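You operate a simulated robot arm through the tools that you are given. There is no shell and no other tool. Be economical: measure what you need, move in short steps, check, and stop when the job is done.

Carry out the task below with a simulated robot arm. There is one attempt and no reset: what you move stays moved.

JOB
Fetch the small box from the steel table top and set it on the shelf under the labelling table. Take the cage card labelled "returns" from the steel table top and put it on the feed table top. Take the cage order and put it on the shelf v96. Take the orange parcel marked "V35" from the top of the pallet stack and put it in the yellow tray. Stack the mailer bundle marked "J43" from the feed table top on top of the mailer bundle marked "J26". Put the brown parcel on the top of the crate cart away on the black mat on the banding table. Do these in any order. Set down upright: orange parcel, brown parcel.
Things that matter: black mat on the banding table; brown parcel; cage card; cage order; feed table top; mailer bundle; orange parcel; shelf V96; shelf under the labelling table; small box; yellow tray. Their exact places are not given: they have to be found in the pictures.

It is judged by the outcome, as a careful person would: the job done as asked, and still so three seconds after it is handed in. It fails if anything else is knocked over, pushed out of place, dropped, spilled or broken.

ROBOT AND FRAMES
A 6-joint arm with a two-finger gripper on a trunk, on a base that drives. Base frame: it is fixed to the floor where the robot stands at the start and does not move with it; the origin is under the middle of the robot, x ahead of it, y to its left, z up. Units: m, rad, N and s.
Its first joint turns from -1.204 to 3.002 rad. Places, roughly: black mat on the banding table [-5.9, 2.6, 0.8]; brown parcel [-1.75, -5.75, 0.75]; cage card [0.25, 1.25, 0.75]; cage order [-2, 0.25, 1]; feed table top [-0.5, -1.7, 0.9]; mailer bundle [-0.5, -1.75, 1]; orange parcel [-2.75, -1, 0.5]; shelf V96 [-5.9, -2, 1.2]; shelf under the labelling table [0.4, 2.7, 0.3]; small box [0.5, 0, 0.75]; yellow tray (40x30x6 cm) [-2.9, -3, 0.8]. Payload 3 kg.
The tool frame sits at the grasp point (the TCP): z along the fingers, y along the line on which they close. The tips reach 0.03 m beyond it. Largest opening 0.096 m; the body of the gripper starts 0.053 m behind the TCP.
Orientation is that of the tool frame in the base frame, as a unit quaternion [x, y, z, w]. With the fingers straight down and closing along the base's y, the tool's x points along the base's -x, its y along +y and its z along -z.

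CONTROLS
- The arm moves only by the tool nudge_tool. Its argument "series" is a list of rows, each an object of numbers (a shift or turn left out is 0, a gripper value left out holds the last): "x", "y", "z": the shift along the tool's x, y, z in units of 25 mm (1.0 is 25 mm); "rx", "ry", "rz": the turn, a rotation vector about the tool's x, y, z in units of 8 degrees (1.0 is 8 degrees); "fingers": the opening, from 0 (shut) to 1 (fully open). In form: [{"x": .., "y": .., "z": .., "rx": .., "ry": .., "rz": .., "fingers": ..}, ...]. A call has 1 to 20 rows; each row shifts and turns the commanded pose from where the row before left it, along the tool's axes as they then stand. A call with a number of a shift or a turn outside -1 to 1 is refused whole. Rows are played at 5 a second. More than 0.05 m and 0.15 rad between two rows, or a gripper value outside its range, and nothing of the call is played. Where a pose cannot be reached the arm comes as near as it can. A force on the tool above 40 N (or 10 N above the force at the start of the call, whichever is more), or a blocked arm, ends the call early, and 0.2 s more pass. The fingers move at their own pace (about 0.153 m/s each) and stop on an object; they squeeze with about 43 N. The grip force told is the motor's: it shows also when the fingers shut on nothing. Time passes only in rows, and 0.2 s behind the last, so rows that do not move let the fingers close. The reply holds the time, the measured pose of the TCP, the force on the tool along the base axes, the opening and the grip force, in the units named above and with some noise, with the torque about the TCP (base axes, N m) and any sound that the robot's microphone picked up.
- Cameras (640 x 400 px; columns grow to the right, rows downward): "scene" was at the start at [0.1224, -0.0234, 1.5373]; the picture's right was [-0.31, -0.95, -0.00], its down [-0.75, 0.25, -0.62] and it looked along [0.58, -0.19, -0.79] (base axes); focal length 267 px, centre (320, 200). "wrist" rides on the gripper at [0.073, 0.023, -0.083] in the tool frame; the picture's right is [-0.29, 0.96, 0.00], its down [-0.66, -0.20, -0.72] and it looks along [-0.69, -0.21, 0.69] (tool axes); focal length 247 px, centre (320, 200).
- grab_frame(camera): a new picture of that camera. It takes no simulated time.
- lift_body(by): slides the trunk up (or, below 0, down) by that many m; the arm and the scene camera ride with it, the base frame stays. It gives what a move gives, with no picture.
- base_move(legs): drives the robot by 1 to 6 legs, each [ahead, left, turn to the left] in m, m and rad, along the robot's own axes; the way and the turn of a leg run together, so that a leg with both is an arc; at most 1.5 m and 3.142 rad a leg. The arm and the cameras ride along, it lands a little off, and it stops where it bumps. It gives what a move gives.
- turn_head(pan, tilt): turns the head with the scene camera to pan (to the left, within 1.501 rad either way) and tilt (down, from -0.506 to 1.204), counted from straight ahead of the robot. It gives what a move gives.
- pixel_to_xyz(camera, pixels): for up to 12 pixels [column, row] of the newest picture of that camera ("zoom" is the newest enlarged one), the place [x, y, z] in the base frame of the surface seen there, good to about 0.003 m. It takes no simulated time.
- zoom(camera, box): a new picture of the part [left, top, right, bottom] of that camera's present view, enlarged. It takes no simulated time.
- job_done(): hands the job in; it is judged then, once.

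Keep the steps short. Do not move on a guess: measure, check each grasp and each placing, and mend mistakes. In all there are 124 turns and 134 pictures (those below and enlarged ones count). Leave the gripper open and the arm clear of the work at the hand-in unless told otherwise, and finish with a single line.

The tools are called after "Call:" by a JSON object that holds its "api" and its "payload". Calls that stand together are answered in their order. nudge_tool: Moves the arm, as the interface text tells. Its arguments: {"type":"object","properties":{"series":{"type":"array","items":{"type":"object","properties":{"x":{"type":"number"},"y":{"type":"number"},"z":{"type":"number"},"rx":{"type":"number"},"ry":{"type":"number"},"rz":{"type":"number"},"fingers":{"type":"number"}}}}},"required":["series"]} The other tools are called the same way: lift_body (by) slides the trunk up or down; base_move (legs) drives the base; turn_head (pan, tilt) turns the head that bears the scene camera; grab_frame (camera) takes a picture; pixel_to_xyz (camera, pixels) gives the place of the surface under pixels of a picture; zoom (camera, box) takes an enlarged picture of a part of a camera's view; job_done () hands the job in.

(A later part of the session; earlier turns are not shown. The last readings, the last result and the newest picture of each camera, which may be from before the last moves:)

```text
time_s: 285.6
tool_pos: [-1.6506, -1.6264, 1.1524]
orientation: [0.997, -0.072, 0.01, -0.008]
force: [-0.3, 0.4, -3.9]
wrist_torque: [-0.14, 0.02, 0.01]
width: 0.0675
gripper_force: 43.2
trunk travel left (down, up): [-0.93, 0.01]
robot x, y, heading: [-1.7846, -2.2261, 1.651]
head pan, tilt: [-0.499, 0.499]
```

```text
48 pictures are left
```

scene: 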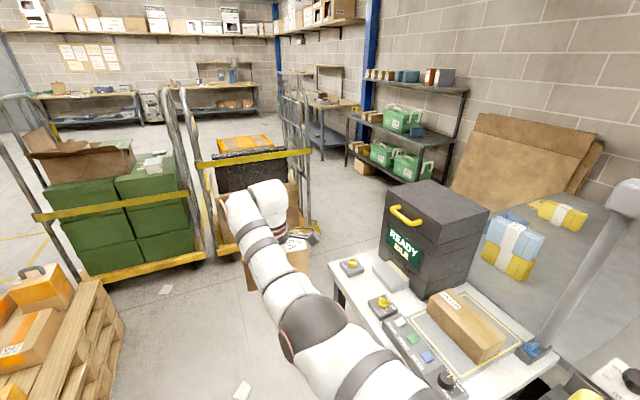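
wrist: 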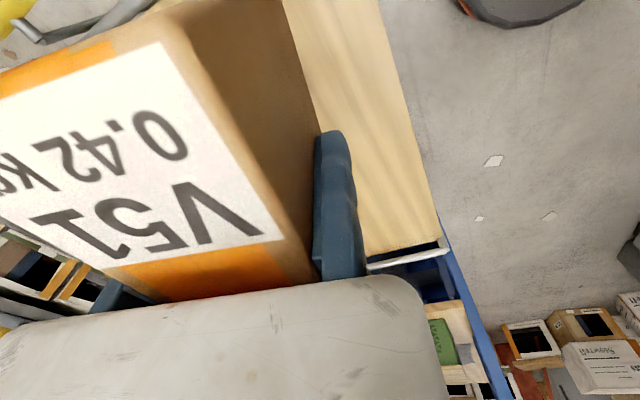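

I can see the J43/J26 stack, cages, and a white item on the green boxes (150,163). I measure the cage corners, side table, and that item.

Call:
{"api": "pixel_to_xyz", "payload": {"camera": "scene", "pixels": [[335, 270], [345, 300], [245, 262], [310, 235], [205, 258], [95, 278], [150, 162], [160, 155], [320, 230], [180, 85], [305, 145], [145, 175]]}}

Call:
{"api": "zoom", "payload": {"camera": "scene", "box": [0, 80, 320, 280]}}

```text
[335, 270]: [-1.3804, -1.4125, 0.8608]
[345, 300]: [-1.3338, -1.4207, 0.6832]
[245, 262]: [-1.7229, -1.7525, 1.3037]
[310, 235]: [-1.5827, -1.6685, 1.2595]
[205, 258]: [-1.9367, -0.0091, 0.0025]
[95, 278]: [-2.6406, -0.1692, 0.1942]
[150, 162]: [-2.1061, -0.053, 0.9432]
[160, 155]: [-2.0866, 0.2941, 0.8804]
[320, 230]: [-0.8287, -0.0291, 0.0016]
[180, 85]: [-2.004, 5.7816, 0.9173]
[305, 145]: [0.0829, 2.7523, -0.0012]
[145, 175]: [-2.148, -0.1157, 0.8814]
```

```text
2.00 times, centred on (160, 180) of scene
```

zoom: 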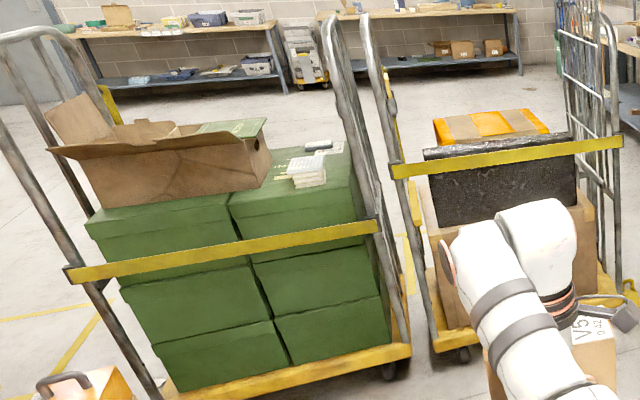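

I zoom closer on the objects on top of the green boxes to identify the "cage order".

Call:
{"api": "zoom", "payload": {"camera": "scene", "box": [110, 140, 190, 190]}}

Call:
{"api": "pixel_to_xyz", "payload": {"camera": "zoom", "pixels": [[270, 150], [290, 200], [250, 170], [330, 180], [280, 215], [335, 70], [400, 80], [150, 40], [300, 60], [380, 130]]}}

```text
8.00 times, centred on (150, 165) of scene
```

zoom: 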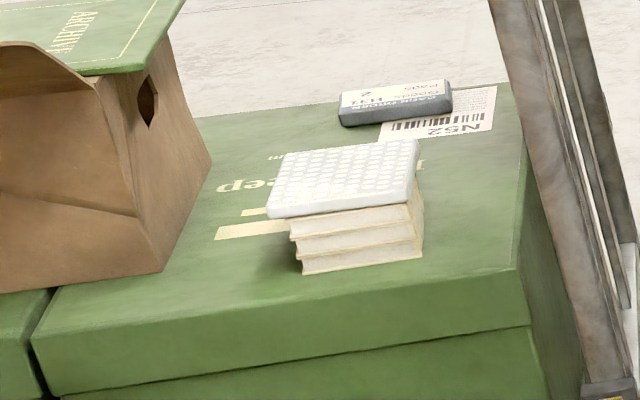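

```text
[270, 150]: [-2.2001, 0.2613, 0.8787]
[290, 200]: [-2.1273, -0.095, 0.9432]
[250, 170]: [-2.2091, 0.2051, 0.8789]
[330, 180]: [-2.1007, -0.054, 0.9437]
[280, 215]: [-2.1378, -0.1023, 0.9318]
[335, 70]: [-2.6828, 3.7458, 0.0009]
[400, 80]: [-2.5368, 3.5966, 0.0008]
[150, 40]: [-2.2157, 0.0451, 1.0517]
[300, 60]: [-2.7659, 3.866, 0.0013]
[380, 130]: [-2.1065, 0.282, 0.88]
```

The small grey-blue labelled block at zoom (395,100) reads "...ORDER"; it's the cage order. I measure it and enlarge once.

Call:
{"api": "pixel_to_xyz", "payload": {"camera": "zoom", "pixels": [[345, 98], [395, 95], [445, 85], [345, 120], [395, 115], [448, 105], [500, 90]]}}

Call:
{"api": "zoom", "payload": {"camera": "scene", "box": [148, 146, 172, 161]}}

```text
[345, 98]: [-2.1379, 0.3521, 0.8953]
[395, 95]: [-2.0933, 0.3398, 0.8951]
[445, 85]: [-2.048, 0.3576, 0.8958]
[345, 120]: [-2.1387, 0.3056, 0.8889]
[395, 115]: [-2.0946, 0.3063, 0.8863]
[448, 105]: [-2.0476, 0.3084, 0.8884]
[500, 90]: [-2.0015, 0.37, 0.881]
```

```text
16.00 times, centred on (160, 154) of scene
```

zoom: 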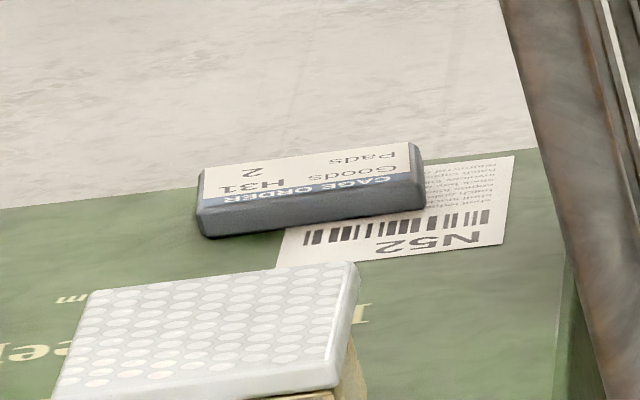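

"CAGE ORDER" confirmed: slab at (-2.093,0.33), top z 0.895. It will be fetched from the north side. First the parcel: I continue to the aisle.

Call:
{"api": "base_move", "payload": {"legs": [[0, 0, -0.08], [1.276, 0, 0], [0, -1.335, 0], [1.4, 0, 0], [1.4, 0, 0]]}}

Call:
{"api": "turn_head", "payload": {"pan": 1.2, "tilt": 0.4}}

Call:
{"api": "grab_frame", "payload": {"camera": "scene"}}

```text
time_s: 312.2
tool_pos: [-0.2298, 2.469, 1.153]
orientation: [0.993, -0.114, 0.01, -0.008]
force: [-0.2, 0.5, -4.5]
wrist_torque: [-0.14, 0.06, 0.01]
width: 0.0676
gripper_force: 43.1
trunk travel left (down, up): [-0.93, 0.01]
robot x, y, heading: [-0.4099, 1.8804, 1.569]
head pan, tilt: [-0.499, 0.499]
```

```text
time_s: 313.9
tool_pos: [-0.2286, 2.4697, 1.1525]
orientation: [0.993, -0.115, 0.01, -0.008]
force: [-0.5, 1.1, -4.3]
wrist_torque: [-0.12, 0.03, 0.02]
width: 0.0677
gripper_force: 43.0
trunk travel left (down, up): [-0.93, 0.01]
robot x, y, heading: [-0.4094, 1.884, 1.565]
head pan, tilt: [1.201, 0.4]
```

```text
44 pictures are left
```

scene: 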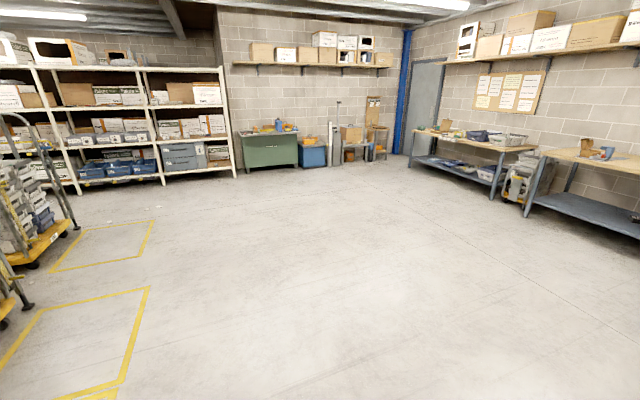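

Open floor to the west; the green banding table is at (268,148), white shelving at left. I turn to face -x and drive west.

Call:
{"api": "base_move", "payload": {"legs": [[0, 0, 1.575], [1.4, -0.27, 0], [1.4, -0.27, 0], [1.2, 0, 0]]}}

Call:
{"api": "turn_head", "payload": {"pan": -0.05, "tilt": 0.45}}

Call:
{"api": "grab_frame", "payload": {"camera": "scene"}}

```text
time_s: 337.2
tool_pos: [-4.9953, 2.4939, 1.1527]
orientation: [0.769, 0.639, 0.001, -0.013]
force: [-0.4, -0.3, -3.9]
wrist_torque: [-0.04, -0.13, 0.0]
width: 0.0678
gripper_force: 42.8
trunk travel left (down, up): [-0.93, 0.01]
robot x, y, heading: [-4.4011, 2.3384, -3.104]
head pan, tilt: [1.201, 0.4]
```

```text
time_s: 338.6
tool_pos: [-4.9973, 2.4935, 1.1528]
orientation: [0.77, 0.638, 0.001, -0.012]
force: [-1.1, -1.1, -4.1]
wrist_torque: [-0.01, -0.15, -0.02]
width: 0.0673
gripper_force: 43.7
trunk travel left (down, up): [-0.93, 0.01]
robot x, y, heading: [-4.4042, 2.3334, -3.106]
head pan, tilt: [-0.051, 0.45]
```

```text
43 pictures are left
```

scene: 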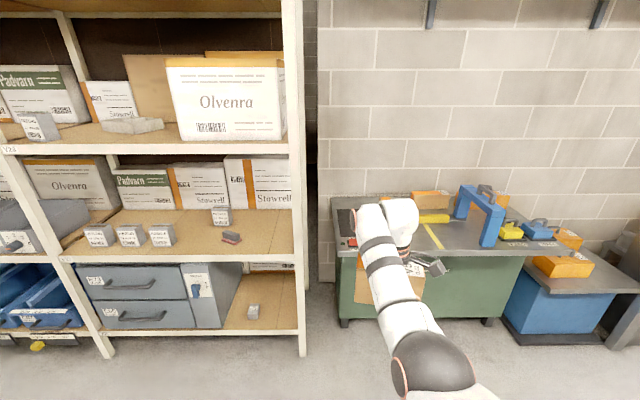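

Call:
{"api": "zoom", "payload": {"camera": "scene", "box": [320, 170, 580, 300]}}

Call:
{"api": "pixel_to_xyz", "payload": {"camera": "zoom", "pixels": [[40, 100], [80, 95], [40, 150], [90, 140], [60, 120], [50, 190], [245, 120], [250, 190], [330, 130], [480, 185], [60, 180], [280, 150]]}}

```text
2.46 times, centred on (450, 235) of scene
```

zoom: 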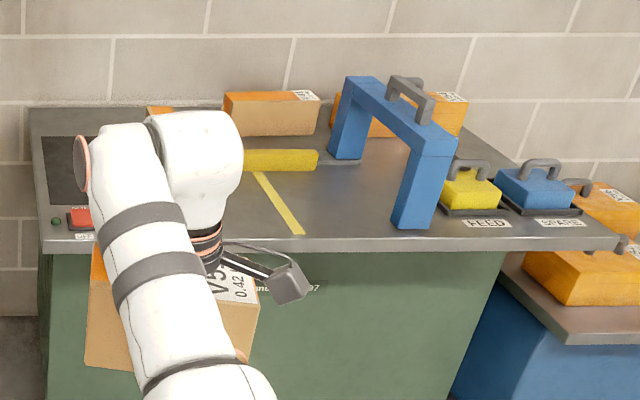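

```text
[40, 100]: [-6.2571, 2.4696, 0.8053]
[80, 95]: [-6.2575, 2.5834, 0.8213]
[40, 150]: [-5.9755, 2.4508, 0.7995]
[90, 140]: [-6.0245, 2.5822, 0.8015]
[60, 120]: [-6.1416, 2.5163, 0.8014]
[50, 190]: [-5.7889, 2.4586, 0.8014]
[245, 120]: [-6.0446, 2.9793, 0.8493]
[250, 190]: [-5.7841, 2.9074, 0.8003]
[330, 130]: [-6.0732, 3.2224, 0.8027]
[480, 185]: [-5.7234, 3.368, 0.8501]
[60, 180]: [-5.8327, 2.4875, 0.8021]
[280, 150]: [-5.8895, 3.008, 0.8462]
```

The arm hides the mat (dark patch at zoom (70,170)). I slide left 0.35 to see it fully.

Call:
{"api": "base_move", "payload": {"legs": [[0, 0.35, -0.035]]}}

Call:
{"api": "turn_head", "payload": {"pan": -0.3, "tilt": 0.45}}

Call:
{"api": "grab_frame", "payload": {"camera": "scene"}}

```text
time_s: 340.9
tool_pos: [-4.9831, 2.1668, 1.152]
orientation: [0.781, 0.625, 0.001, -0.013]
force: [-0.1, -0.4, -3.6]
wrist_torque: [0.01, -0.13, 0.03]
width: 0.0677
gripper_force: 42.4
trunk travel left (down, up): [-0.93, 0.01]
robot x, y, heading: [-4.3972, 1.9905, -3.137]
head pan, tilt: [-0.051, 0.45]
```

```text
time_s: 341.6
tool_pos: [-4.9819, 2.1659, 1.153]
orientation: [0.781, 0.625, 0.0, -0.014]
force: [0.4, 0.3, -3.5]
wrist_torque: [-0.01, -0.13, 0.02]
width: 0.0675
gripper_force: 42.8
trunk travel left (down, up): [-0.93, 0.01]
robot x, y, heading: [-4.3969, 1.9867, -3.138]
head pan, tilt: [-0.3, 0.45]
```

```text
41 pictures are left
```

scene: 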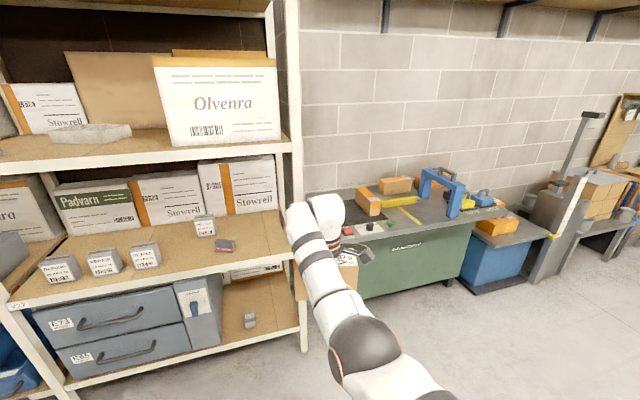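

Call:
{"api": "zoom", "payload": {"camera": "scene", "box": [300, 165, 440, 250]}}

Call:
{"api": "pixel_to_xyz", "payload": {"camera": "zoom", "pixels": [[210, 150], [200, 200], [235, 240], [330, 240], [245, 270], [305, 220], [270, 195], [30, 145], [220, 170], [400, 260], [215, 225], [180, 140]]}}

```text
4.57 times, centred on (370, 208) of scene
```

zoom: 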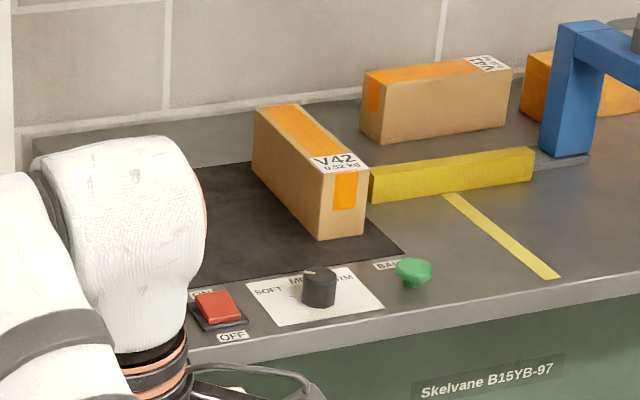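

```text
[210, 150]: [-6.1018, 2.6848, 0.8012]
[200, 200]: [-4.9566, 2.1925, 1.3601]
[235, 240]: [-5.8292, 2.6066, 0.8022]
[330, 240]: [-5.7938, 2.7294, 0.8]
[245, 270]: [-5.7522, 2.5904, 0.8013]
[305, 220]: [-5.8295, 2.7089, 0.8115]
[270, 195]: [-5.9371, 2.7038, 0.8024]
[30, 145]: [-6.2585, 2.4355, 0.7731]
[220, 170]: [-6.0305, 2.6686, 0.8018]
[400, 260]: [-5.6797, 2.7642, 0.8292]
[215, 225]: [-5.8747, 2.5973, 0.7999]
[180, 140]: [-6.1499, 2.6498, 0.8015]
```

The mat spans about x -5.78…-6.1, y 2.47…2.8, with V42 on its right part; free part y 2.48–2.67. I check the shelf post and table's left edge for clearance.

Call:
{"api": "pixel_to_xyz", "payload": {"camera": "scene", "pixels": [[303, 340], [296, 140], [290, 60], [309, 195], [316, 200], [345, 285], [303, 250], [285, 210], [265, 10]]}}

Call:
{"api": "nudge_tool", "payload": {"series": [{"rz": 1}, {"rz": 1}, {"rz": 1}, {"rz": 1}, {"rz": 1}, {"rz": 1}, {"rz": 1}, {"rz": 1}, {"rz": 1}, {"rz": 0.65}, {}]}}

Call:
{"api": "grab_frame", "payload": {"camera": "wrist"}}

```text
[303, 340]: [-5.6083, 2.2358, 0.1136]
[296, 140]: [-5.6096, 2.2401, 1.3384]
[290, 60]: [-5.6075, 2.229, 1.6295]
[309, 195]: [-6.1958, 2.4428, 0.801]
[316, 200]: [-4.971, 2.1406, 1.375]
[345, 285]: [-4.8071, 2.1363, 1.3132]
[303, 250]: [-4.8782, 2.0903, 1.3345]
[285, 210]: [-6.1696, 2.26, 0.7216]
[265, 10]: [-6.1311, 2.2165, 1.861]
```

```text
time_s: 344.0
tool_pos: [-4.9822, 2.1661, 1.1528]
orientation: [1.0, 0.0, -0.007, -0.011]
force: [-0.3, -0.1, -4.2]
wrist_torque: [-0.16, -0.03, 0.0]
width: 0.0675
gripper_force: 43.3
trunk travel left (down, up): [-0.93, 0.01]
robot x, y, heading: [-4.3936, 1.9876, -3.14]
head pan, tilt: [-0.3, 0.45]
```

```text
39 pictures are left
```

wrist: 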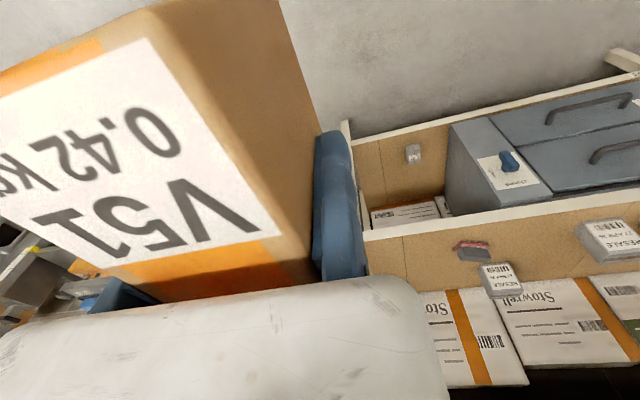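

Clearances fine. Target: parcel centre (-5.93,2.565). I slide right 0.365, then ahead 0.948.

Call:
{"api": "base_move", "payload": {"legs": [[0, -0.365, 0], [0.9, 0, 0]]}}

Call:
{"api": "grab_frame", "payload": {"camera": "scene"}}

```text
time_s: 350.6
tool_pos: [-5.8757, 2.5349, 1.1533]
orientation: [1.0, -0.005, -0.006, -0.011]
force: [0.2, 0.0, -4.1]
wrist_torque: [-0.12, -0.02, 0.0]
width: 0.0672
gripper_force: 42.8
trunk travel left (down, up): [-0.93, 0.01]
robot x, y, heading: [-5.2901, 2.3496, 3.133]
head pan, tilt: [-0.3, 0.45]
```

```text
38 pictures are left
```

scene: 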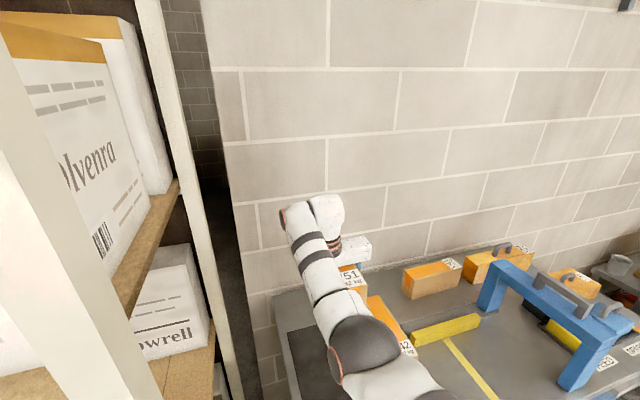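

I go 5 cm further, lower most of the way, and check.

Call:
{"api": "base_move", "payload": {"legs": [[0.05, 0, 0]]}}

Call:
{"api": "lift_body", "payload": {"by": -0.27}}

Call:
{"api": "turn_head", "payload": {"pan": -0.3, "tilt": 0.85}}

Call:
{"api": "grab_frame", "payload": {"camera": "scene"}}

Call:
{"api": "grab_frame", "payload": {"camera": "wrist"}}

```text
time_s: 351.6
tool_pos: [-5.9198, 2.5344, 1.1556]
orientation: [1.0, -0.006, -0.008, -0.011]
force: [1.0, 0.9, -3.6]
wrist_torque: [-0.13, 0.01, -0.03]
width: 0.0675
gripper_force: 42.7
trunk travel left (down, up): [-0.93, 0.01]
robot x, y, heading: [-5.3383, 2.3515, 3.128]
head pan, tilt: [-0.3, 0.45]
```

```text
time_s: 354.3
tool_pos: [-5.9263, 2.5371, 0.8832]
orientation: [1.0, -0.005, -0.006, -0.01]
force: [0.6, -1.1, -4.4]
wrist_torque: [-0.17, 0.02, 0.0]
width: 0.0673
gripper_force: 42.7
trunk travel left (down, up): [-0.66, 0.28]
robot x, y, heading: [-5.34, 2.3532, 3.138]
head pan, tilt: [-0.3, 0.45]
```

```text
time_s: 355.2
tool_pos: [-5.9257, 2.5349, 0.8822]
orientation: [1.0, -0.005, -0.007, -0.01]
force: [-0.5, 0.2, -4.5]
wrist_torque: [-0.1, -0.03, -0.02]
width: 0.0674
gripper_force: 43.0
trunk travel left (down, up): [-0.66, 0.28]
robot x, y, heading: [-5.3419, 2.3485, 3.132]
head pan, tilt: [-0.3, 0.85]
```

```text
37 pictures are left
```

scene: 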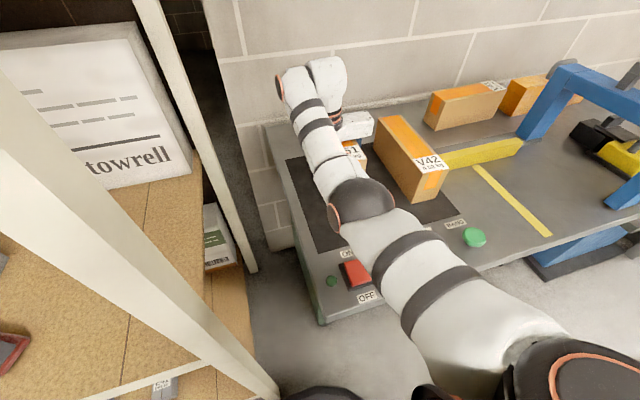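

```text
36 pictures are left
```

wrist: 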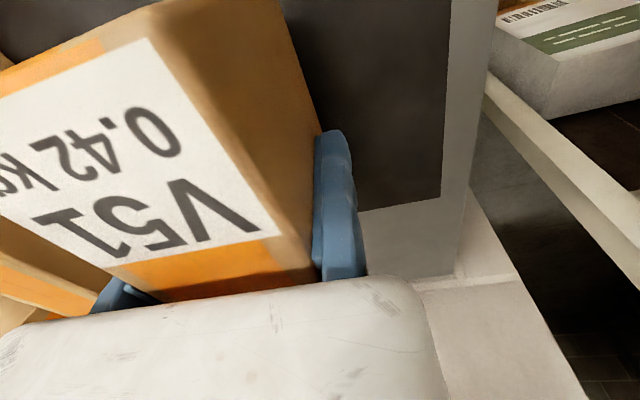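

Call:
{"api": "pixel_to_xyz", "payload": {"camera": "wrist", "pixels": [[400, 203], [442, 150], [400, 180], [30, 310], [50, 270], [300, 265], [160, 296], [100, 300], [10, 260]]}}

Call:
{"api": "pixel_to_xyz", "payload": {"camera": "scene", "pixels": [[376, 120], [378, 150], [408, 198], [290, 160], [318, 250], [365, 150], [350, 150], [445, 170]]}}

```text
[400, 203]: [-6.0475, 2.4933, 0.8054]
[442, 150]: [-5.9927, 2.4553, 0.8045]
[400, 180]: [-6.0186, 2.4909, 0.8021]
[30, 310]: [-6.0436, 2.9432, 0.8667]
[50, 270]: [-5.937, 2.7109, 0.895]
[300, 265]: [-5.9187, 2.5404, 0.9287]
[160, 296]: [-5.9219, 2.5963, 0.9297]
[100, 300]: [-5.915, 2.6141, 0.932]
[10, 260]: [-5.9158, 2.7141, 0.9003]
```

```text
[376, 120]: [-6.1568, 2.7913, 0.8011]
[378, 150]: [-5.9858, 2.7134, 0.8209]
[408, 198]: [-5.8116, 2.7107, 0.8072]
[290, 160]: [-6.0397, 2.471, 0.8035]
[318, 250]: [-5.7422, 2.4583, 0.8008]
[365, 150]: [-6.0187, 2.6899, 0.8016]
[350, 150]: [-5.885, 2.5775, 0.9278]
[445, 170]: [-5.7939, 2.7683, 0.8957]
```

Everything lies well on the mat, 10 cm from V42. I lower until contact.

Call:
{"api": "lift_body", "payload": {"by": -0.023}}

Call:
{"api": "lift_body", "payload": {"by": -0.004}}

```text
time_s: 355.9
tool_pos: [-5.9264, 2.5357, 0.86]
orientation: [1.0, -0.005, -0.007, -0.011]
force: [-0.4, 0.6, -4.9]
wrist_torque: [-0.12, -0.01, 0.0]
width: 0.0673
gripper_force: 42.2
trunk travel left (down, up): [-0.637, 0.303]
robot x, y, heading: [-5.3408, 2.3527, 3.136]
head pan, tilt: [-0.3, 0.85]
```

```text
time_s: 356.4
tool_pos: [-5.9257, 2.5347, 0.8561]
orientation: [1.0, -0.005, -0.008, -0.011]
force: [-1.4, 0.5, 4.1]
wrist_torque: [-0.12, -0.51, 0.03]
width: 0.0673
gripper_force: 43.0
trunk travel left (down, up): [-0.633, 0.307]
robot x, y, heading: [-5.3359, 2.3497, 3.137]
head pan, tilt: [-0.3, 0.85]
```

Contact began. One more mm-step, then open, free the fixed finger, and lift.

Call:
{"api": "lift_body", "payload": {"by": -0.002}}

Call:
{"api": "nudge_tool", "payload": {"series": [{"fingers": 0.85}, {}, {}, {"y": 0.25}, {}]}}

Call:
{"api": "lift_body", "payload": {"by": 0.2}}

Call:
{"api": "grab_frame", "payload": {"camera": "wrist"}}

```text
time_s: 356.9
tool_pos: [-5.9238, 2.5357, 0.8573]
orientation: [1.0, -0.006, -0.011, -0.011]
force: [-8.5, 3.2, 20.6]
wrist_torque: [0.02, -1.35, 0.18]
width: 0.0677
gripper_force: 42.9
trunk travel left (down, up): [-0.631, 0.309]
robot x, y, heading: [-5.3433, 2.3489, 3.138]
head pan, tilt: [-0.3, 0.85]
```

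```text
time_s: 358.1
tool_pos: [-5.9247, 2.5304, 0.8528]
orientation: [1.0, -0.005, -0.007, -0.011]
force: [0.1, -0.1, 0.3]
wrist_torque: [0.01, 0.0, -0.02]
width: 0.0814
gripper_force: 0.2
trunk travel left (down, up): [-0.631, 0.309]
robot x, y, heading: [-5.3418, 2.3504, 3.14]
head pan, tilt: [-0.3, 0.85]
```

```text
time_s: 360.3
tool_pos: [-5.9253, 2.5278, 1.0538]
orientation: [1.0, -0.005, -0.006, -0.011]
force: [0.1, 0.2, 0.4]
wrist_torque: [0.01, 0.0, 0.01]
width: 0.0816
gripper_force: 0.1
trunk travel left (down, up): [-0.831, 0.109]
robot x, y, heading: [-5.3357, 2.3528, 3.129]
head pan, tilt: [-0.3, 0.85]
```

```text
35 pictures are left
```

wrist: 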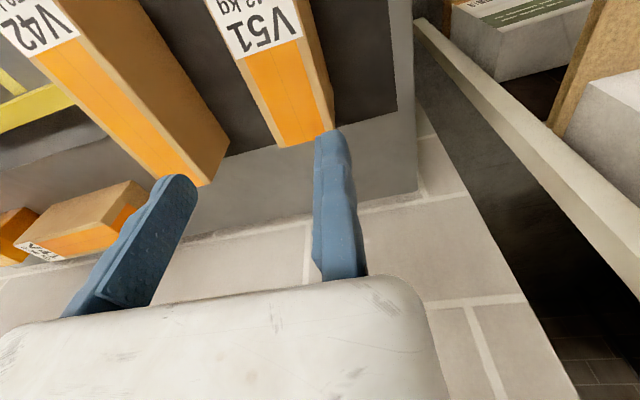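

V51 stands on the mat. Last: the cage order. I back off, turn to face -y, and drive to north of the cage.

Call:
{"api": "base_move", "payload": {"legs": [[-1.4, 0, 0], [0, 0, 1.58], [0, 1.4, 0], [0.4, 0.6, 0]]}}

Call:
{"api": "turn_head", "payload": {"pan": 0.0, "tilt": 0.5}}

Call:
{"api": "grab_frame", "payload": {"camera": "scene"}}

```text
time_s: 381.2
tool_pos: [-2.0778, 1.4333, 1.0536]
orientation: [0.693, 0.721, -0.013, -0.002]
force: [-0.4, 1.0, -0.3]
wrist_torque: [0.0, 0.0, -0.02]
width: 0.0817
gripper_force: 0.0
trunk travel left (down, up): [-0.831, 0.109]
robot x, y, heading: [-1.9291, 2.0281, -1.527]
head pan, tilt: [-0.3, 0.85]
```

```text
time_s: 382.1
tool_pos: [-2.0776, 1.4322, 1.0529]
orientation: [0.692, 0.721, -0.013, -0.002]
force: [-0.2, -0.1, -1.0]
wrist_torque: [-0.02, 0.04, 0.01]
width: 0.0815
gripper_force: 0.1
trunk travel left (down, up): [-0.831, 0.109]
robot x, y, heading: [-1.9269, 2.0242, -1.527]
head pan, tilt: [0.0, 0.499]
```

```text
34 pictures are left
```

scene: 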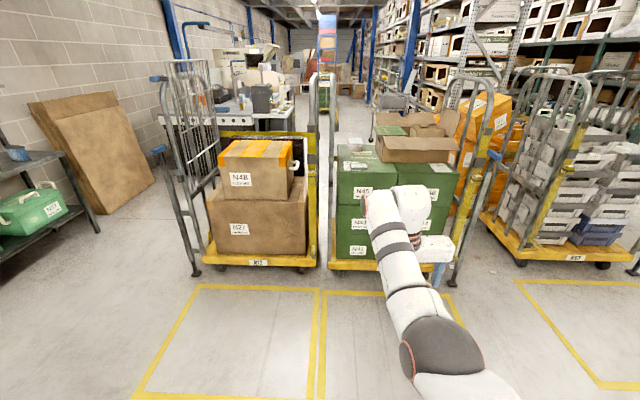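

The cage's north side is open. I zoom at the top of the green boxes near (360,155).

Call:
{"api": "zoom", "payload": {"camera": "scene", "box": [325, 100, 485, 200]}}

Call:
{"api": "pixel_to_xyz", "payload": {"camera": "scene", "pixels": [[343, 165], [360, 155], [338, 268], [455, 285], [335, 200], [333, 100], [440, 268], [385, 145], [320, 262]]}}

```text
4.00 times, centred on (405, 150) of scene
```

zoom: 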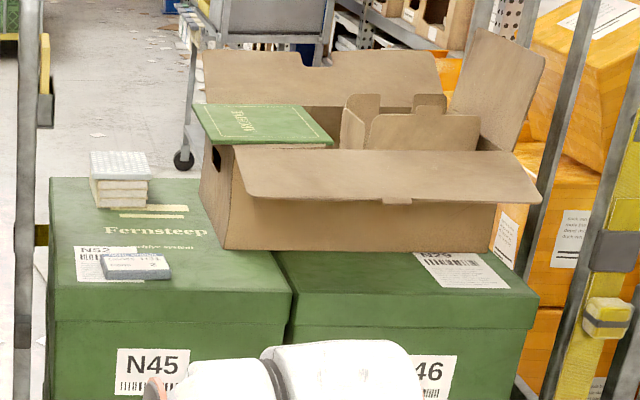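

```text
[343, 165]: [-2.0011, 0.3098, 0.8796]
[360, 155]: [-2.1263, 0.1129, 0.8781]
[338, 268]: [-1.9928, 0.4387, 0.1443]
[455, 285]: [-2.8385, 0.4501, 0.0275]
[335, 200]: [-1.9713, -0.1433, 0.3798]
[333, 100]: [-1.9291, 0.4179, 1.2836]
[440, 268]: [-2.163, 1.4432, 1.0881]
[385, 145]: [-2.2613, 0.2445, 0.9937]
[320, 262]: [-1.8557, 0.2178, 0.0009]
```

Call:
{"api": "pixel_to_xyz", "payload": {"camera": "zoom", "pixels": [[103, 254], [163, 254], [168, 268], [108, 270], [138, 262], [170, 275], [108, 278], [222, 248], [240, 180], [30, 200], [235, 150]]}}

```text
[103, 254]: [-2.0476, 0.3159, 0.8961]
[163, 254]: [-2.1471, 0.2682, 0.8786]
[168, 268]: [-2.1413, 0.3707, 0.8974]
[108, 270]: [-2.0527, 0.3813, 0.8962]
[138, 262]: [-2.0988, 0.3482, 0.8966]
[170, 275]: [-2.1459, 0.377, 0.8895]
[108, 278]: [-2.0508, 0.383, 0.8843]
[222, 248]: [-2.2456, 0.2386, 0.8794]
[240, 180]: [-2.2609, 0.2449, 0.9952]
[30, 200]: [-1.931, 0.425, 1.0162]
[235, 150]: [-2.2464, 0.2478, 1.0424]
```

The slab spans x -2.048…-2.143, y 0.306…0.382, z 0.88–0.897. I rotate the tool 88° to close along y, open fully, and drive most of the way at height.

Call:
{"api": "nudge_tool", "payload": {"series": [{"rz": -1, "fingers": 1}, {"rz": -1}, {"rz": -1}, {"rz": -1}, {"rz": -1}, {"rz": -1}, {"rz": -1}, {"rz": -1}, {"rz": -1}, {"rz": -1}, {"rz": -0.95}, {}]}}

Call:
{"api": "base_move", "payload": {"legs": [[0, -0.064, 0], [0.8, 0, 0]]}}

Call:
{"api": "grab_frame", "payload": {"camera": "scene"}}

```text
time_s: 384.7
tool_pos: [-2.0785, 1.434, 1.053]
orientation: [0.001, 1.0, -0.008, -0.01]
force: [-0.3, 0.5, 0.0]
wrist_torque: [0.0, -0.01, 0.02]
width: 0.0962
gripper_force: 0.1
trunk travel left (down, up): [-0.831, 0.109]
robot x, y, heading: [-1.9327, 2.0282, -1.528]
head pan, tilt: [0.0, 0.499]
```

```text
time_s: 389.6
tool_pos: [-2.0927, 0.628, 1.0532]
orientation: [-0.007, 1.0, -0.008, -0.011]
force: [0.1, 0.3, -0.2]
wrist_torque: [-0.01, 0.0, -0.03]
width: 0.096
gripper_force: 0.1
trunk travel left (down, up): [-0.831, 0.109]
robot x, y, heading: [-1.9478, 1.2208, -1.514]
head pan, tilt: [0.0, 0.499]
```

```text
32 pictures are left
```

scene: 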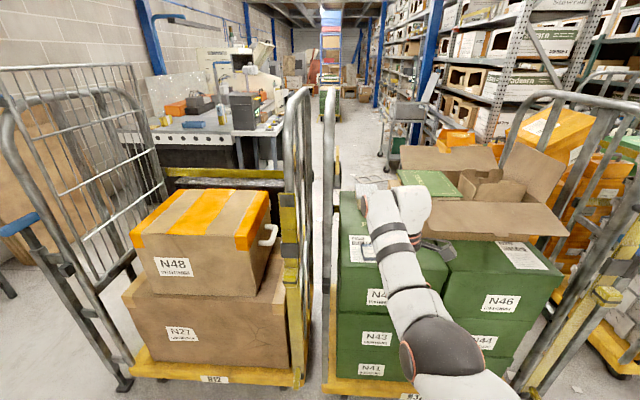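

Good clearance. I move the remaining 0.237 m and take a wrist picture.

Call:
{"api": "base_move", "payload": {"legs": [[0.2365, -0.0165, 0]]}}

Call:
{"api": "grab_frame", "payload": {"camera": "wrist"}}

Call:
{"api": "grab_frame", "payload": {"camera": "scene"}}

```text
time_s: 391.3
tool_pos: [-2.0971, 0.3917, 1.0538]
orientation: [-0.004, 1.0, -0.008, -0.009]
force: [0.6, -0.5, 0.4]
wrist_torque: [-0.02, -0.01, 0.01]
width: 0.0959
gripper_force: 0.2
trunk travel left (down, up): [-0.831, 0.109]
robot x, y, heading: [-1.9567, 0.9871, -1.522]
head pan, tilt: [0.0, 0.499]
```

```text
31 pictures are left
```

wrist: 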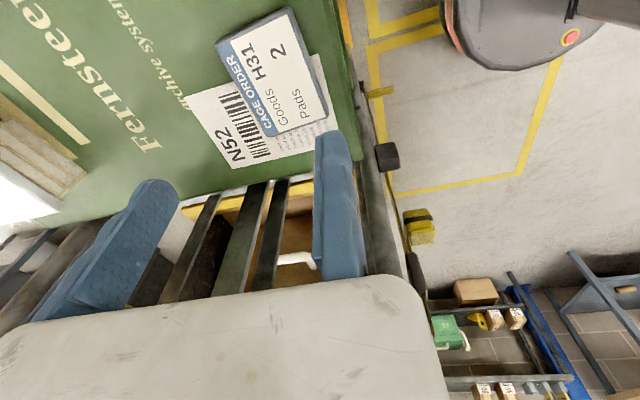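

```text
30 pictures are left
```

scene: 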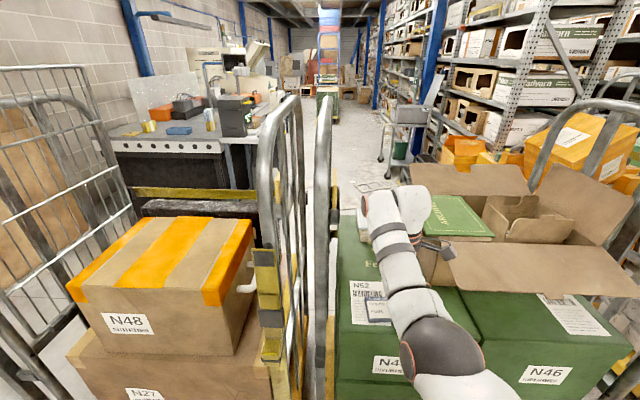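

I check the camera housing versus the carton's flap before lowering, and the slab's edges in the wrist view.

Call:
{"api": "pixel_to_xyz", "payload": {"camera": "scene", "pixels": [[436, 250], [447, 256], [460, 275], [455, 243], [470, 288], [425, 243], [436, 280]]}}

Call:
{"api": "pixel_to_xyz", "payload": {"camera": "wrist", "pixels": [[218, 45], [290, 10], [326, 110], [270, 133], [255, 75], [322, 112], [300, 60], [230, 60]]}}

```text
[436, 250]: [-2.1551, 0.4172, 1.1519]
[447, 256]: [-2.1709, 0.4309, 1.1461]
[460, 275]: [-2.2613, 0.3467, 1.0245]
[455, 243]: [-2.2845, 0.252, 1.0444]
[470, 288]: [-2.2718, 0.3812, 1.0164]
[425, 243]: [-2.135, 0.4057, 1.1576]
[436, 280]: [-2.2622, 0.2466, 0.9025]
```

```text
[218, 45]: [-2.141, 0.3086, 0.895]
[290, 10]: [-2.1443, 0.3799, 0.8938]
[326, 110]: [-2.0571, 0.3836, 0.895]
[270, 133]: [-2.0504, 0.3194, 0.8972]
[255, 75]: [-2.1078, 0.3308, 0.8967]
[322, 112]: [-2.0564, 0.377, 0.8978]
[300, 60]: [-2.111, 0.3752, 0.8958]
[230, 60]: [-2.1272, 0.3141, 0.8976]
```

Clear. Slab y 0.309–0.384, slightly yawed; I adjust 3 mm and 3°, then lower to tips just above the box top.

Call:
{"api": "nudge_tool", "payload": {"series": [{"y": 0.15, "rz": -0.4}, {}]}}

Call:
{"api": "lift_body", "payload": {"by": -0.138}}

Call:
{"api": "grab_frame", "payload": {"camera": "wrist"}}

```text
time_s: 391.9
tool_pos: [-2.0971, 0.3952, 1.0533]
orientation: [-0.031, 0.999, -0.008, -0.01]
force: [0.6, -0.7, 1.2]
wrist_torque: [0.05, 0.02, 0.0]
width: 0.0958
gripper_force: 0.1
trunk travel left (down, up): [-0.831, 0.109]
robot x, y, heading: [-1.9539, 0.9855, -1.519]
head pan, tilt: [0.0, 0.499]
```

```text
time_s: 393.6
tool_pos: [-2.097, 0.3952, 0.916]
orientation: [-0.031, 0.999, -0.009, -0.011]
force: [-0.2, -0.3, 0.3]
wrist_torque: [0.0, -0.01, -0.02]
width: 0.096
gripper_force: 0.0
trunk travel left (down, up): [-0.693, 0.247]
robot x, y, heading: [-1.9547, 0.9871, -1.52]
head pan, tilt: [0.0, 0.499]
```

```text
29 pictures are left
```

wrist: 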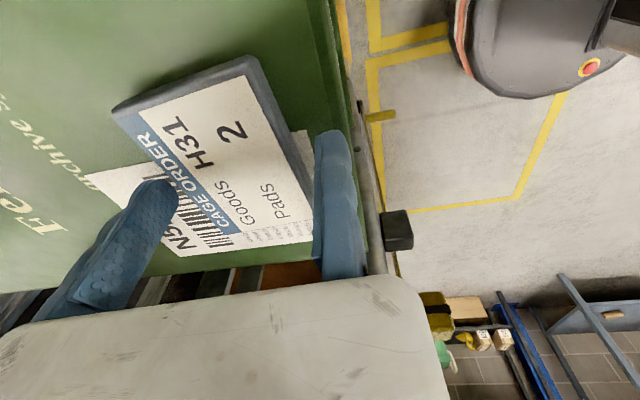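

No contact; fingers straddle the slab. I lower 3 mm more, close, and lift.

Call:
{"api": "lift_body", "payload": {"by": -0.003}}

Call:
{"api": "nudge_tool", "payload": {"series": [{"fingers": 0}, {}, {}, {}]}}

Call:
{"api": "lift_body", "payload": {"by": 0.12}}

Call:
{"api": "grab_frame", "payload": {"camera": "wrist"}}

```text
time_s: 394.1
tool_pos: [-2.098, 0.394, 0.9123]
orientation: [-0.031, 0.999, -0.007, -0.011]
force: [0.0, 0.3, 0.9]
wrist_torque: [0.02, -0.02, 0.03]
width: 0.096
gripper_force: 0.0
trunk travel left (down, up): [-0.69, 0.25]
robot x, y, heading: [-1.9535, 0.9894, -1.516]
head pan, tilt: [0.0, 0.499]
```

```text
time_s: 395.1
tool_pos: [-2.0979, 0.3943, 0.9132]
orientation: [-0.032, 0.999, -0.008, -0.011]
force: [-0.3, -2.3, 4.6]
wrist_torque: [-0.04, -0.2, -0.09]
width: 0.0737
gripper_force: 42.4
trunk travel left (down, up): [-0.69, 0.25]
robot x, y, heading: [-1.9521, 0.9861, -1.522]
head pan, tilt: [0.0, 0.499]
```

```text
time_s: 396.6
tool_pos: [-2.098, 0.3933, 1.0329]
orientation: [-0.031, 0.999, -0.007, -0.011]
force: [0.1, -0.7, -0.3]
wrist_torque: [0.0, 0.04, 0.01]
width: 0.0738
gripper_force: 43.1
trunk travel left (down, up): [-0.81, 0.13]
robot x, y, heading: [-1.9523, 0.9841, -1.518]
head pan, tilt: [0.0, 0.499]
```

```text
28 pictures are left
```

wrist: 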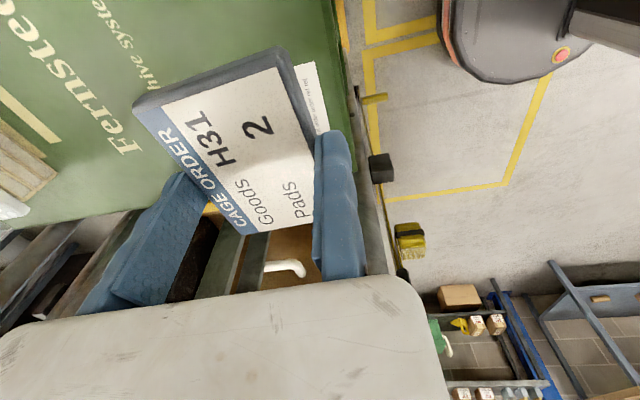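

The cage order is held. I back off, raise a little, turn to face -x, drive west and look along the white shelving for V96.

Call:
{"api": "base_move", "payload": {"legs": [[-0.95, 0, 0], [0, 0, -1.62], [1.4, 0.1, 0], [1.2, 0.1, 0]]}}

Call:
{"api": "turn_head", "payload": {"pan": 0.8, "tilt": 0.3}}

Call:
{"api": "grab_frame", "payload": {"camera": "scene"}}

```text
time_s: 417.8
tool_pos: [-5.2061, 1.8345, 1.0333]
orientation: [0.696, 0.718, 0.002, -0.013]
force: [0.1, 0.0, -0.9]
wrist_torque: [0.0, -0.04, 0.01]
width: 0.074
gripper_force: 43.0
trunk travel left (down, up): [-0.81, 0.13]
robot x, y, heading: [-4.6173, 1.672, -3.119]
head pan, tilt: [0.0, 0.499]
```

```text
time_s: 418.9
tool_pos: [-5.2056, 1.8346, 1.0319]
orientation: [0.695, 0.719, 0.002, -0.013]
force: [0.1, 0.5, 0.1]
wrist_torque: [-0.01, -0.04, 0.0]
width: 0.0737
gripper_force: 43.8
trunk travel left (down, up): [-0.81, 0.13]
robot x, y, heading: [-4.62, 1.6734, -3.12]
head pan, tilt: [0.799, 0.3]
```

```text
27 pictures are left
```

scene: 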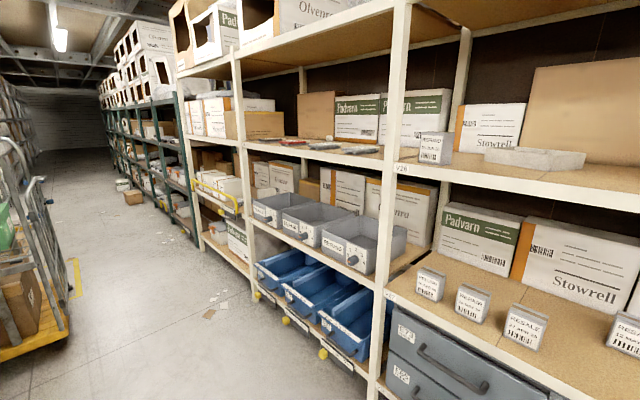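

I drive along the aisle to y≈-1 and look for the V96 label.

Call:
{"api": "base_move", "payload": {"legs": [[0, 1.4, -0.02], [0, 1.3, 0]]}}

Call:
{"api": "turn_head", "payload": {"pan": 0.5, "tilt": 0.25}}

Call:
{"api": "grab_frame", "payload": {"camera": "scene"}}

```text
time_s: 429.2
tool_pos: [-5.2389, -0.1917, 1.0313]
orientation: [0.718, 0.696, 0.005, -0.014]
force: [-0.2, -0.7, -0.3]
wrist_torque: [0.03, -0.05, 0.04]
width: 0.0735
gripper_force: 42.8
trunk travel left (down, up): [-0.81, 0.13]
robot x, y, heading: [-4.6606, -0.3897, 3.102]
head pan, tilt: [0.799, 0.3]
stopped in leg 2: the robot was blocked; the commanded pose is now the measured one
```

```text
time_s: 430.0
tool_pos: [-5.2371, -0.1894, 1.0324]
orientation: [0.717, 0.696, 0.003, -0.014]
force: [0.2, 0.0, 0.4]
wrist_torque: [-0.02, 0.01, 0.01]
width: 0.0737
gripper_force: 43.7
trunk travel left (down, up): [-0.81, 0.13]
robot x, y, heading: [-4.6616, -0.3919, 3.103]
head pan, tilt: [0.499, 0.25]
```

```text
26 pictures are left
5 turns are left
```

scene: 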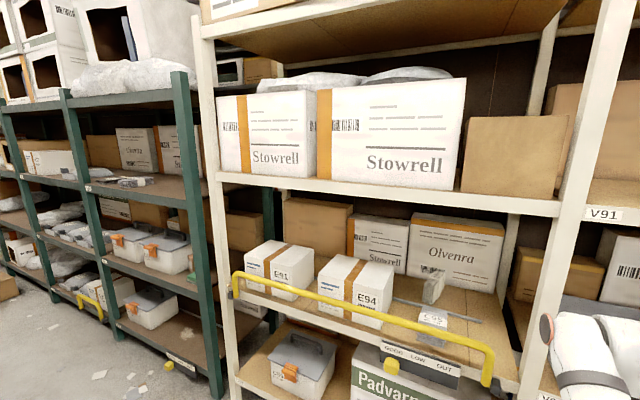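

Only 5 turns remain, so I gather everything now: shelf labels, shelf surfaces, and the obstacle on the left.

Call:
{"api": "pixel_to_xyz", "payload": {"camera": "scene", "pixels": [[450, 205], [260, 178], [525, 205], [500, 200], [440, 310], [480, 305], [360, 318], [600, 213], [207, 175], [150, 180], [480, 335], [480, 190]]}}

Call:
{"api": "zoom", "payload": {"camera": "scene", "box": [60, 140, 320, 302]}}

Call:
{"api": "zoom", "payload": {"camera": "scene", "box": [360, 160, 640, 400]}}

Call:
{"api": "turn_head", "payload": {"pan": 1.45, "tilt": 0.65}}

Call:
{"api": "grab_frame", "payload": {"camera": "scene"}}

Call:
{"api": "pixel_to_xyz", "payload": {"camera": "scene", "pixels": [[100, 250], [100, 330], [200, 250], [200, 330], [260, 300], [320, 250], [320, 330], [380, 330], [400, 250], [450, 300], [60, 200], [160, 380]]}}

```text
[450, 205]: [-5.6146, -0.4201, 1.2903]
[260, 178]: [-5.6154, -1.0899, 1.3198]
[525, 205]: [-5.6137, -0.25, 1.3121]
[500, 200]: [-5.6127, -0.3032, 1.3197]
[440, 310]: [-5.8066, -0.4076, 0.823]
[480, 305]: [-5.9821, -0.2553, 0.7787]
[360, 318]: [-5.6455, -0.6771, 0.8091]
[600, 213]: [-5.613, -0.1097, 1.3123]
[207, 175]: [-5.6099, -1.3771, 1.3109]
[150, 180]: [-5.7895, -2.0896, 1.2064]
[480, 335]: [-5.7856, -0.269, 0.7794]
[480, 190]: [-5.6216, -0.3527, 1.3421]
```

```text
2.46 times, centred on (190, 221) of scene
```

zoom: 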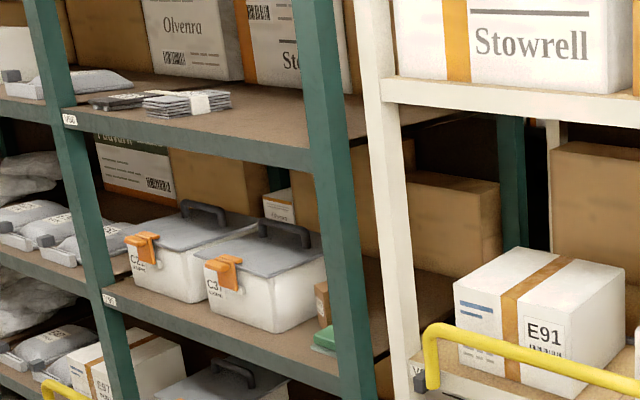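

```text
1.67 times, centred on (500, 280) of scene
```

zoom: 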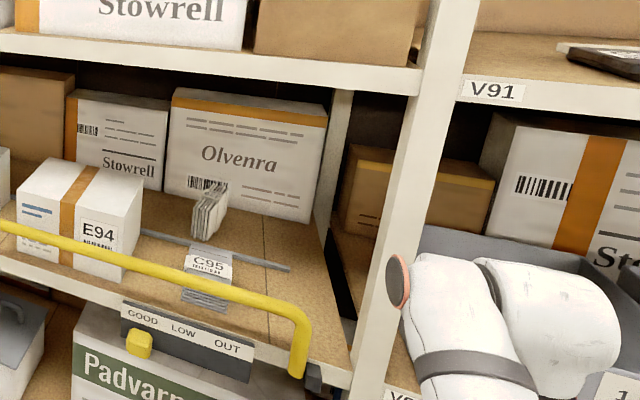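

```text
time_s: 431.2
tool_pos: [-5.2387, -0.1898, 1.0321]
orientation: [0.718, 0.696, 0.003, -0.014]
force: [0.0, 0.6, -0.1]
wrist_torque: [0.0, -0.03, 0.0]
width: 0.0738
gripper_force: 43.0
trunk travel left (down, up): [-0.81, 0.13]
robot x, y, heading: [-4.6634, -0.3846, 3.106]
head pan, tilt: [1.45, 0.649]
```

```text
23 pictures are left
```

scene: 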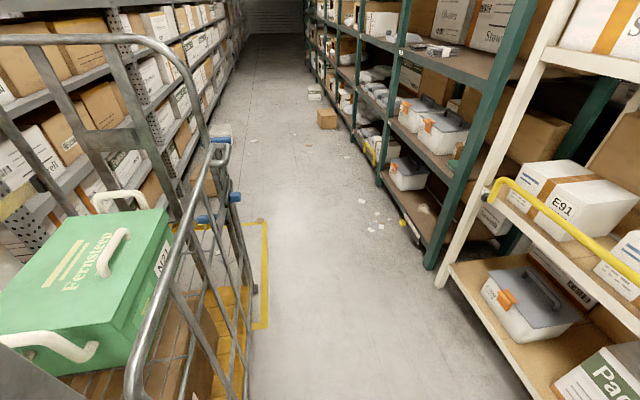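

```text
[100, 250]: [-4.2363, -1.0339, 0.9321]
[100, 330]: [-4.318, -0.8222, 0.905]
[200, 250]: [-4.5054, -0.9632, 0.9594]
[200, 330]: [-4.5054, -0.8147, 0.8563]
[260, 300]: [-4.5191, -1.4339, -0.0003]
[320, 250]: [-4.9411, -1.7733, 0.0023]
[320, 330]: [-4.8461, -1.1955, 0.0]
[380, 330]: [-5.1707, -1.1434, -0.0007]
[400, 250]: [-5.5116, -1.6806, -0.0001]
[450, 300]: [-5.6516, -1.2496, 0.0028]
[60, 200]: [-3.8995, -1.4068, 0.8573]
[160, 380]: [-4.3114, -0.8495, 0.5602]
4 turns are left
```

V96 is the green rack's upper shelf (z≈1.2, y≈-1.6…-2.1; pads at its left). The obstacle is a cage side at x=-4.505. I raise the arm, step 0.19 ahead, slide left along the rack, and look.

Call:
{"api": "lift_body", "payload": {"by": 0.128}}

Call:
{"api": "nudge_tool", "payload": {"series": [{"z": -1}, {"z": -1}, {"z": -1}, {"z": -1}, {"z": -1}, {}]}}

Call:
{"api": "base_move", "payload": {"legs": [[0.19, 0, 0.0355], [0, 0.8, 0], [0, 0.8, 0]]}}

Call:
{"api": "turn_head", "payload": {"pan": 0.0, "tilt": 0.4}}

Call:
{"api": "grab_frame", "payload": {"camera": "scene"}}

Call:
{"api": "pixel_to_xyz", "payload": {"camera": "scene", "pixels": [[200, 170], [200, 200], [200, 230], [260, 170], [260, 200], [260, 230], [300, 170], [300, 200], [300, 230], [440, 200], [440, 230], [500, 200]]}}

Call:
{"api": "grab_frame", "payload": {"camera": "wrist"}}

Call:
{"api": "pixel_to_xyz", "payload": {"camera": "wrist", "pixels": [[60, 60], [60, 150], [120, 100], [120, 200], [250, 20], [320, 20], [380, 60], [380, 150], [450, 60], [450, 150], [550, 100], [50, 250]]}}

```text
time_s: 432.8
tool_pos: [-5.2376, -0.1896, 1.1601]
orientation: [0.718, 0.696, 0.003, -0.013]
force: [0.7, 0.2, -0.5]
wrist_torque: [0.01, -0.04, -0.01]
width: 0.0737
gripper_force: 43.9
trunk travel left (down, up): [-0.938, 0.002]
robot x, y, heading: [-4.6606, -0.3897, 3.104]
head pan, tilt: [1.45, 0.649]
```

```text
time_s: 434.2
tool_pos: [-5.2412, -0.1916, 1.2853]
orientation: [0.718, 0.696, 0.004, -0.014]
force: [-0.1, -1.0, -0.5]
wrist_torque: [-0.03, -0.06, 0.01]
width: 0.0739
gripper_force: 43.1
out of reach, approached as far as the arm can: row 4
trunk travel left (down, up): [-0.938, 0.002]
robot x, y, heading: [-4.662, -0.388, 3.109]
head pan, tilt: [1.45, 0.649]
```

```text
time_s: 443.5
tool_pos: [-5.4356, -1.8006, 1.2842]
orientation: [0.705, 0.709, 0.003, -0.014]
force: [-0.2, 0.1, -0.5]
wrist_torque: [0.01, -0.04, 0.02]
width: 0.0737
gripper_force: 43.0
trunk travel left (down, up): [-0.938, 0.002]
robot x, y, heading: [-4.8487, -1.9797, 3.143]
head pan, tilt: [1.45, 0.649]
```

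```text
time_s: 445.0
tool_pos: [-5.4365, -1.8005, 1.2849]
orientation: [0.706, 0.708, 0.002, -0.014]
force: [0.3, 0.4, -0.5]
wrist_torque: [0.04, 0.01, 0.02]
width: 0.0739
gripper_force: 43.1
trunk travel left (down, up): [-0.938, 0.002]
robot x, y, heading: [-4.8506, -1.9813, 3.142]
head pan, tilt: [0.0, 0.4]
```

```text
22 pictures are left
```

scene: 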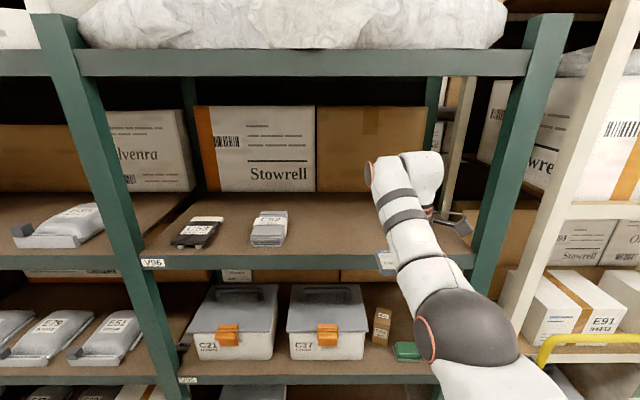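

```text
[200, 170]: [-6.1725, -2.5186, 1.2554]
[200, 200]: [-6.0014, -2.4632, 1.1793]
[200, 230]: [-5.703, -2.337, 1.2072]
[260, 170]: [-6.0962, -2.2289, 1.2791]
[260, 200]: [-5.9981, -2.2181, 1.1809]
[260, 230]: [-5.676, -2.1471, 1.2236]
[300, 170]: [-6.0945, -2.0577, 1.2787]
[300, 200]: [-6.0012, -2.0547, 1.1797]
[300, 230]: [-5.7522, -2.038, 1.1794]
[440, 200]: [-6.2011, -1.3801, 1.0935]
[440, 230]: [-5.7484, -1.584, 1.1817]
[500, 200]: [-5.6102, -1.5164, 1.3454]
```

```text
21 pictures are left
```

wrist: 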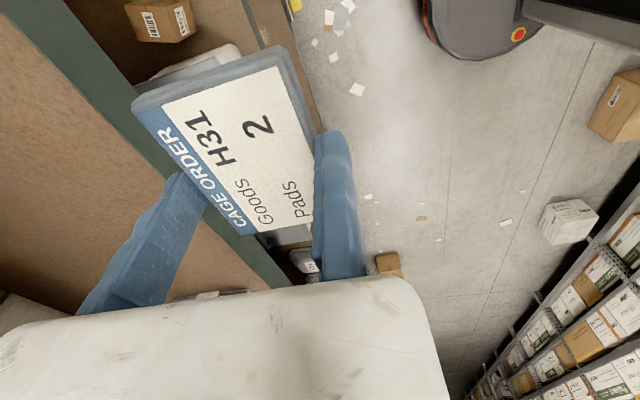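

```text
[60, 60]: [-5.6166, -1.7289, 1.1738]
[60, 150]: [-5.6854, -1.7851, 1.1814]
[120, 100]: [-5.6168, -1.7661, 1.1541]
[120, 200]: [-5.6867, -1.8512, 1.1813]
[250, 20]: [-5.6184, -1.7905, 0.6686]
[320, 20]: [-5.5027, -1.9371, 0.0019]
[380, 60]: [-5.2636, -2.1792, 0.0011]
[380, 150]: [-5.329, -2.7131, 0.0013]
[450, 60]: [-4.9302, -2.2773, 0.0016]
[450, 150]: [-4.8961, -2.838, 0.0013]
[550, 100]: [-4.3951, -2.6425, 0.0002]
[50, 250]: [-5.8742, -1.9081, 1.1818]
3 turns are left
```

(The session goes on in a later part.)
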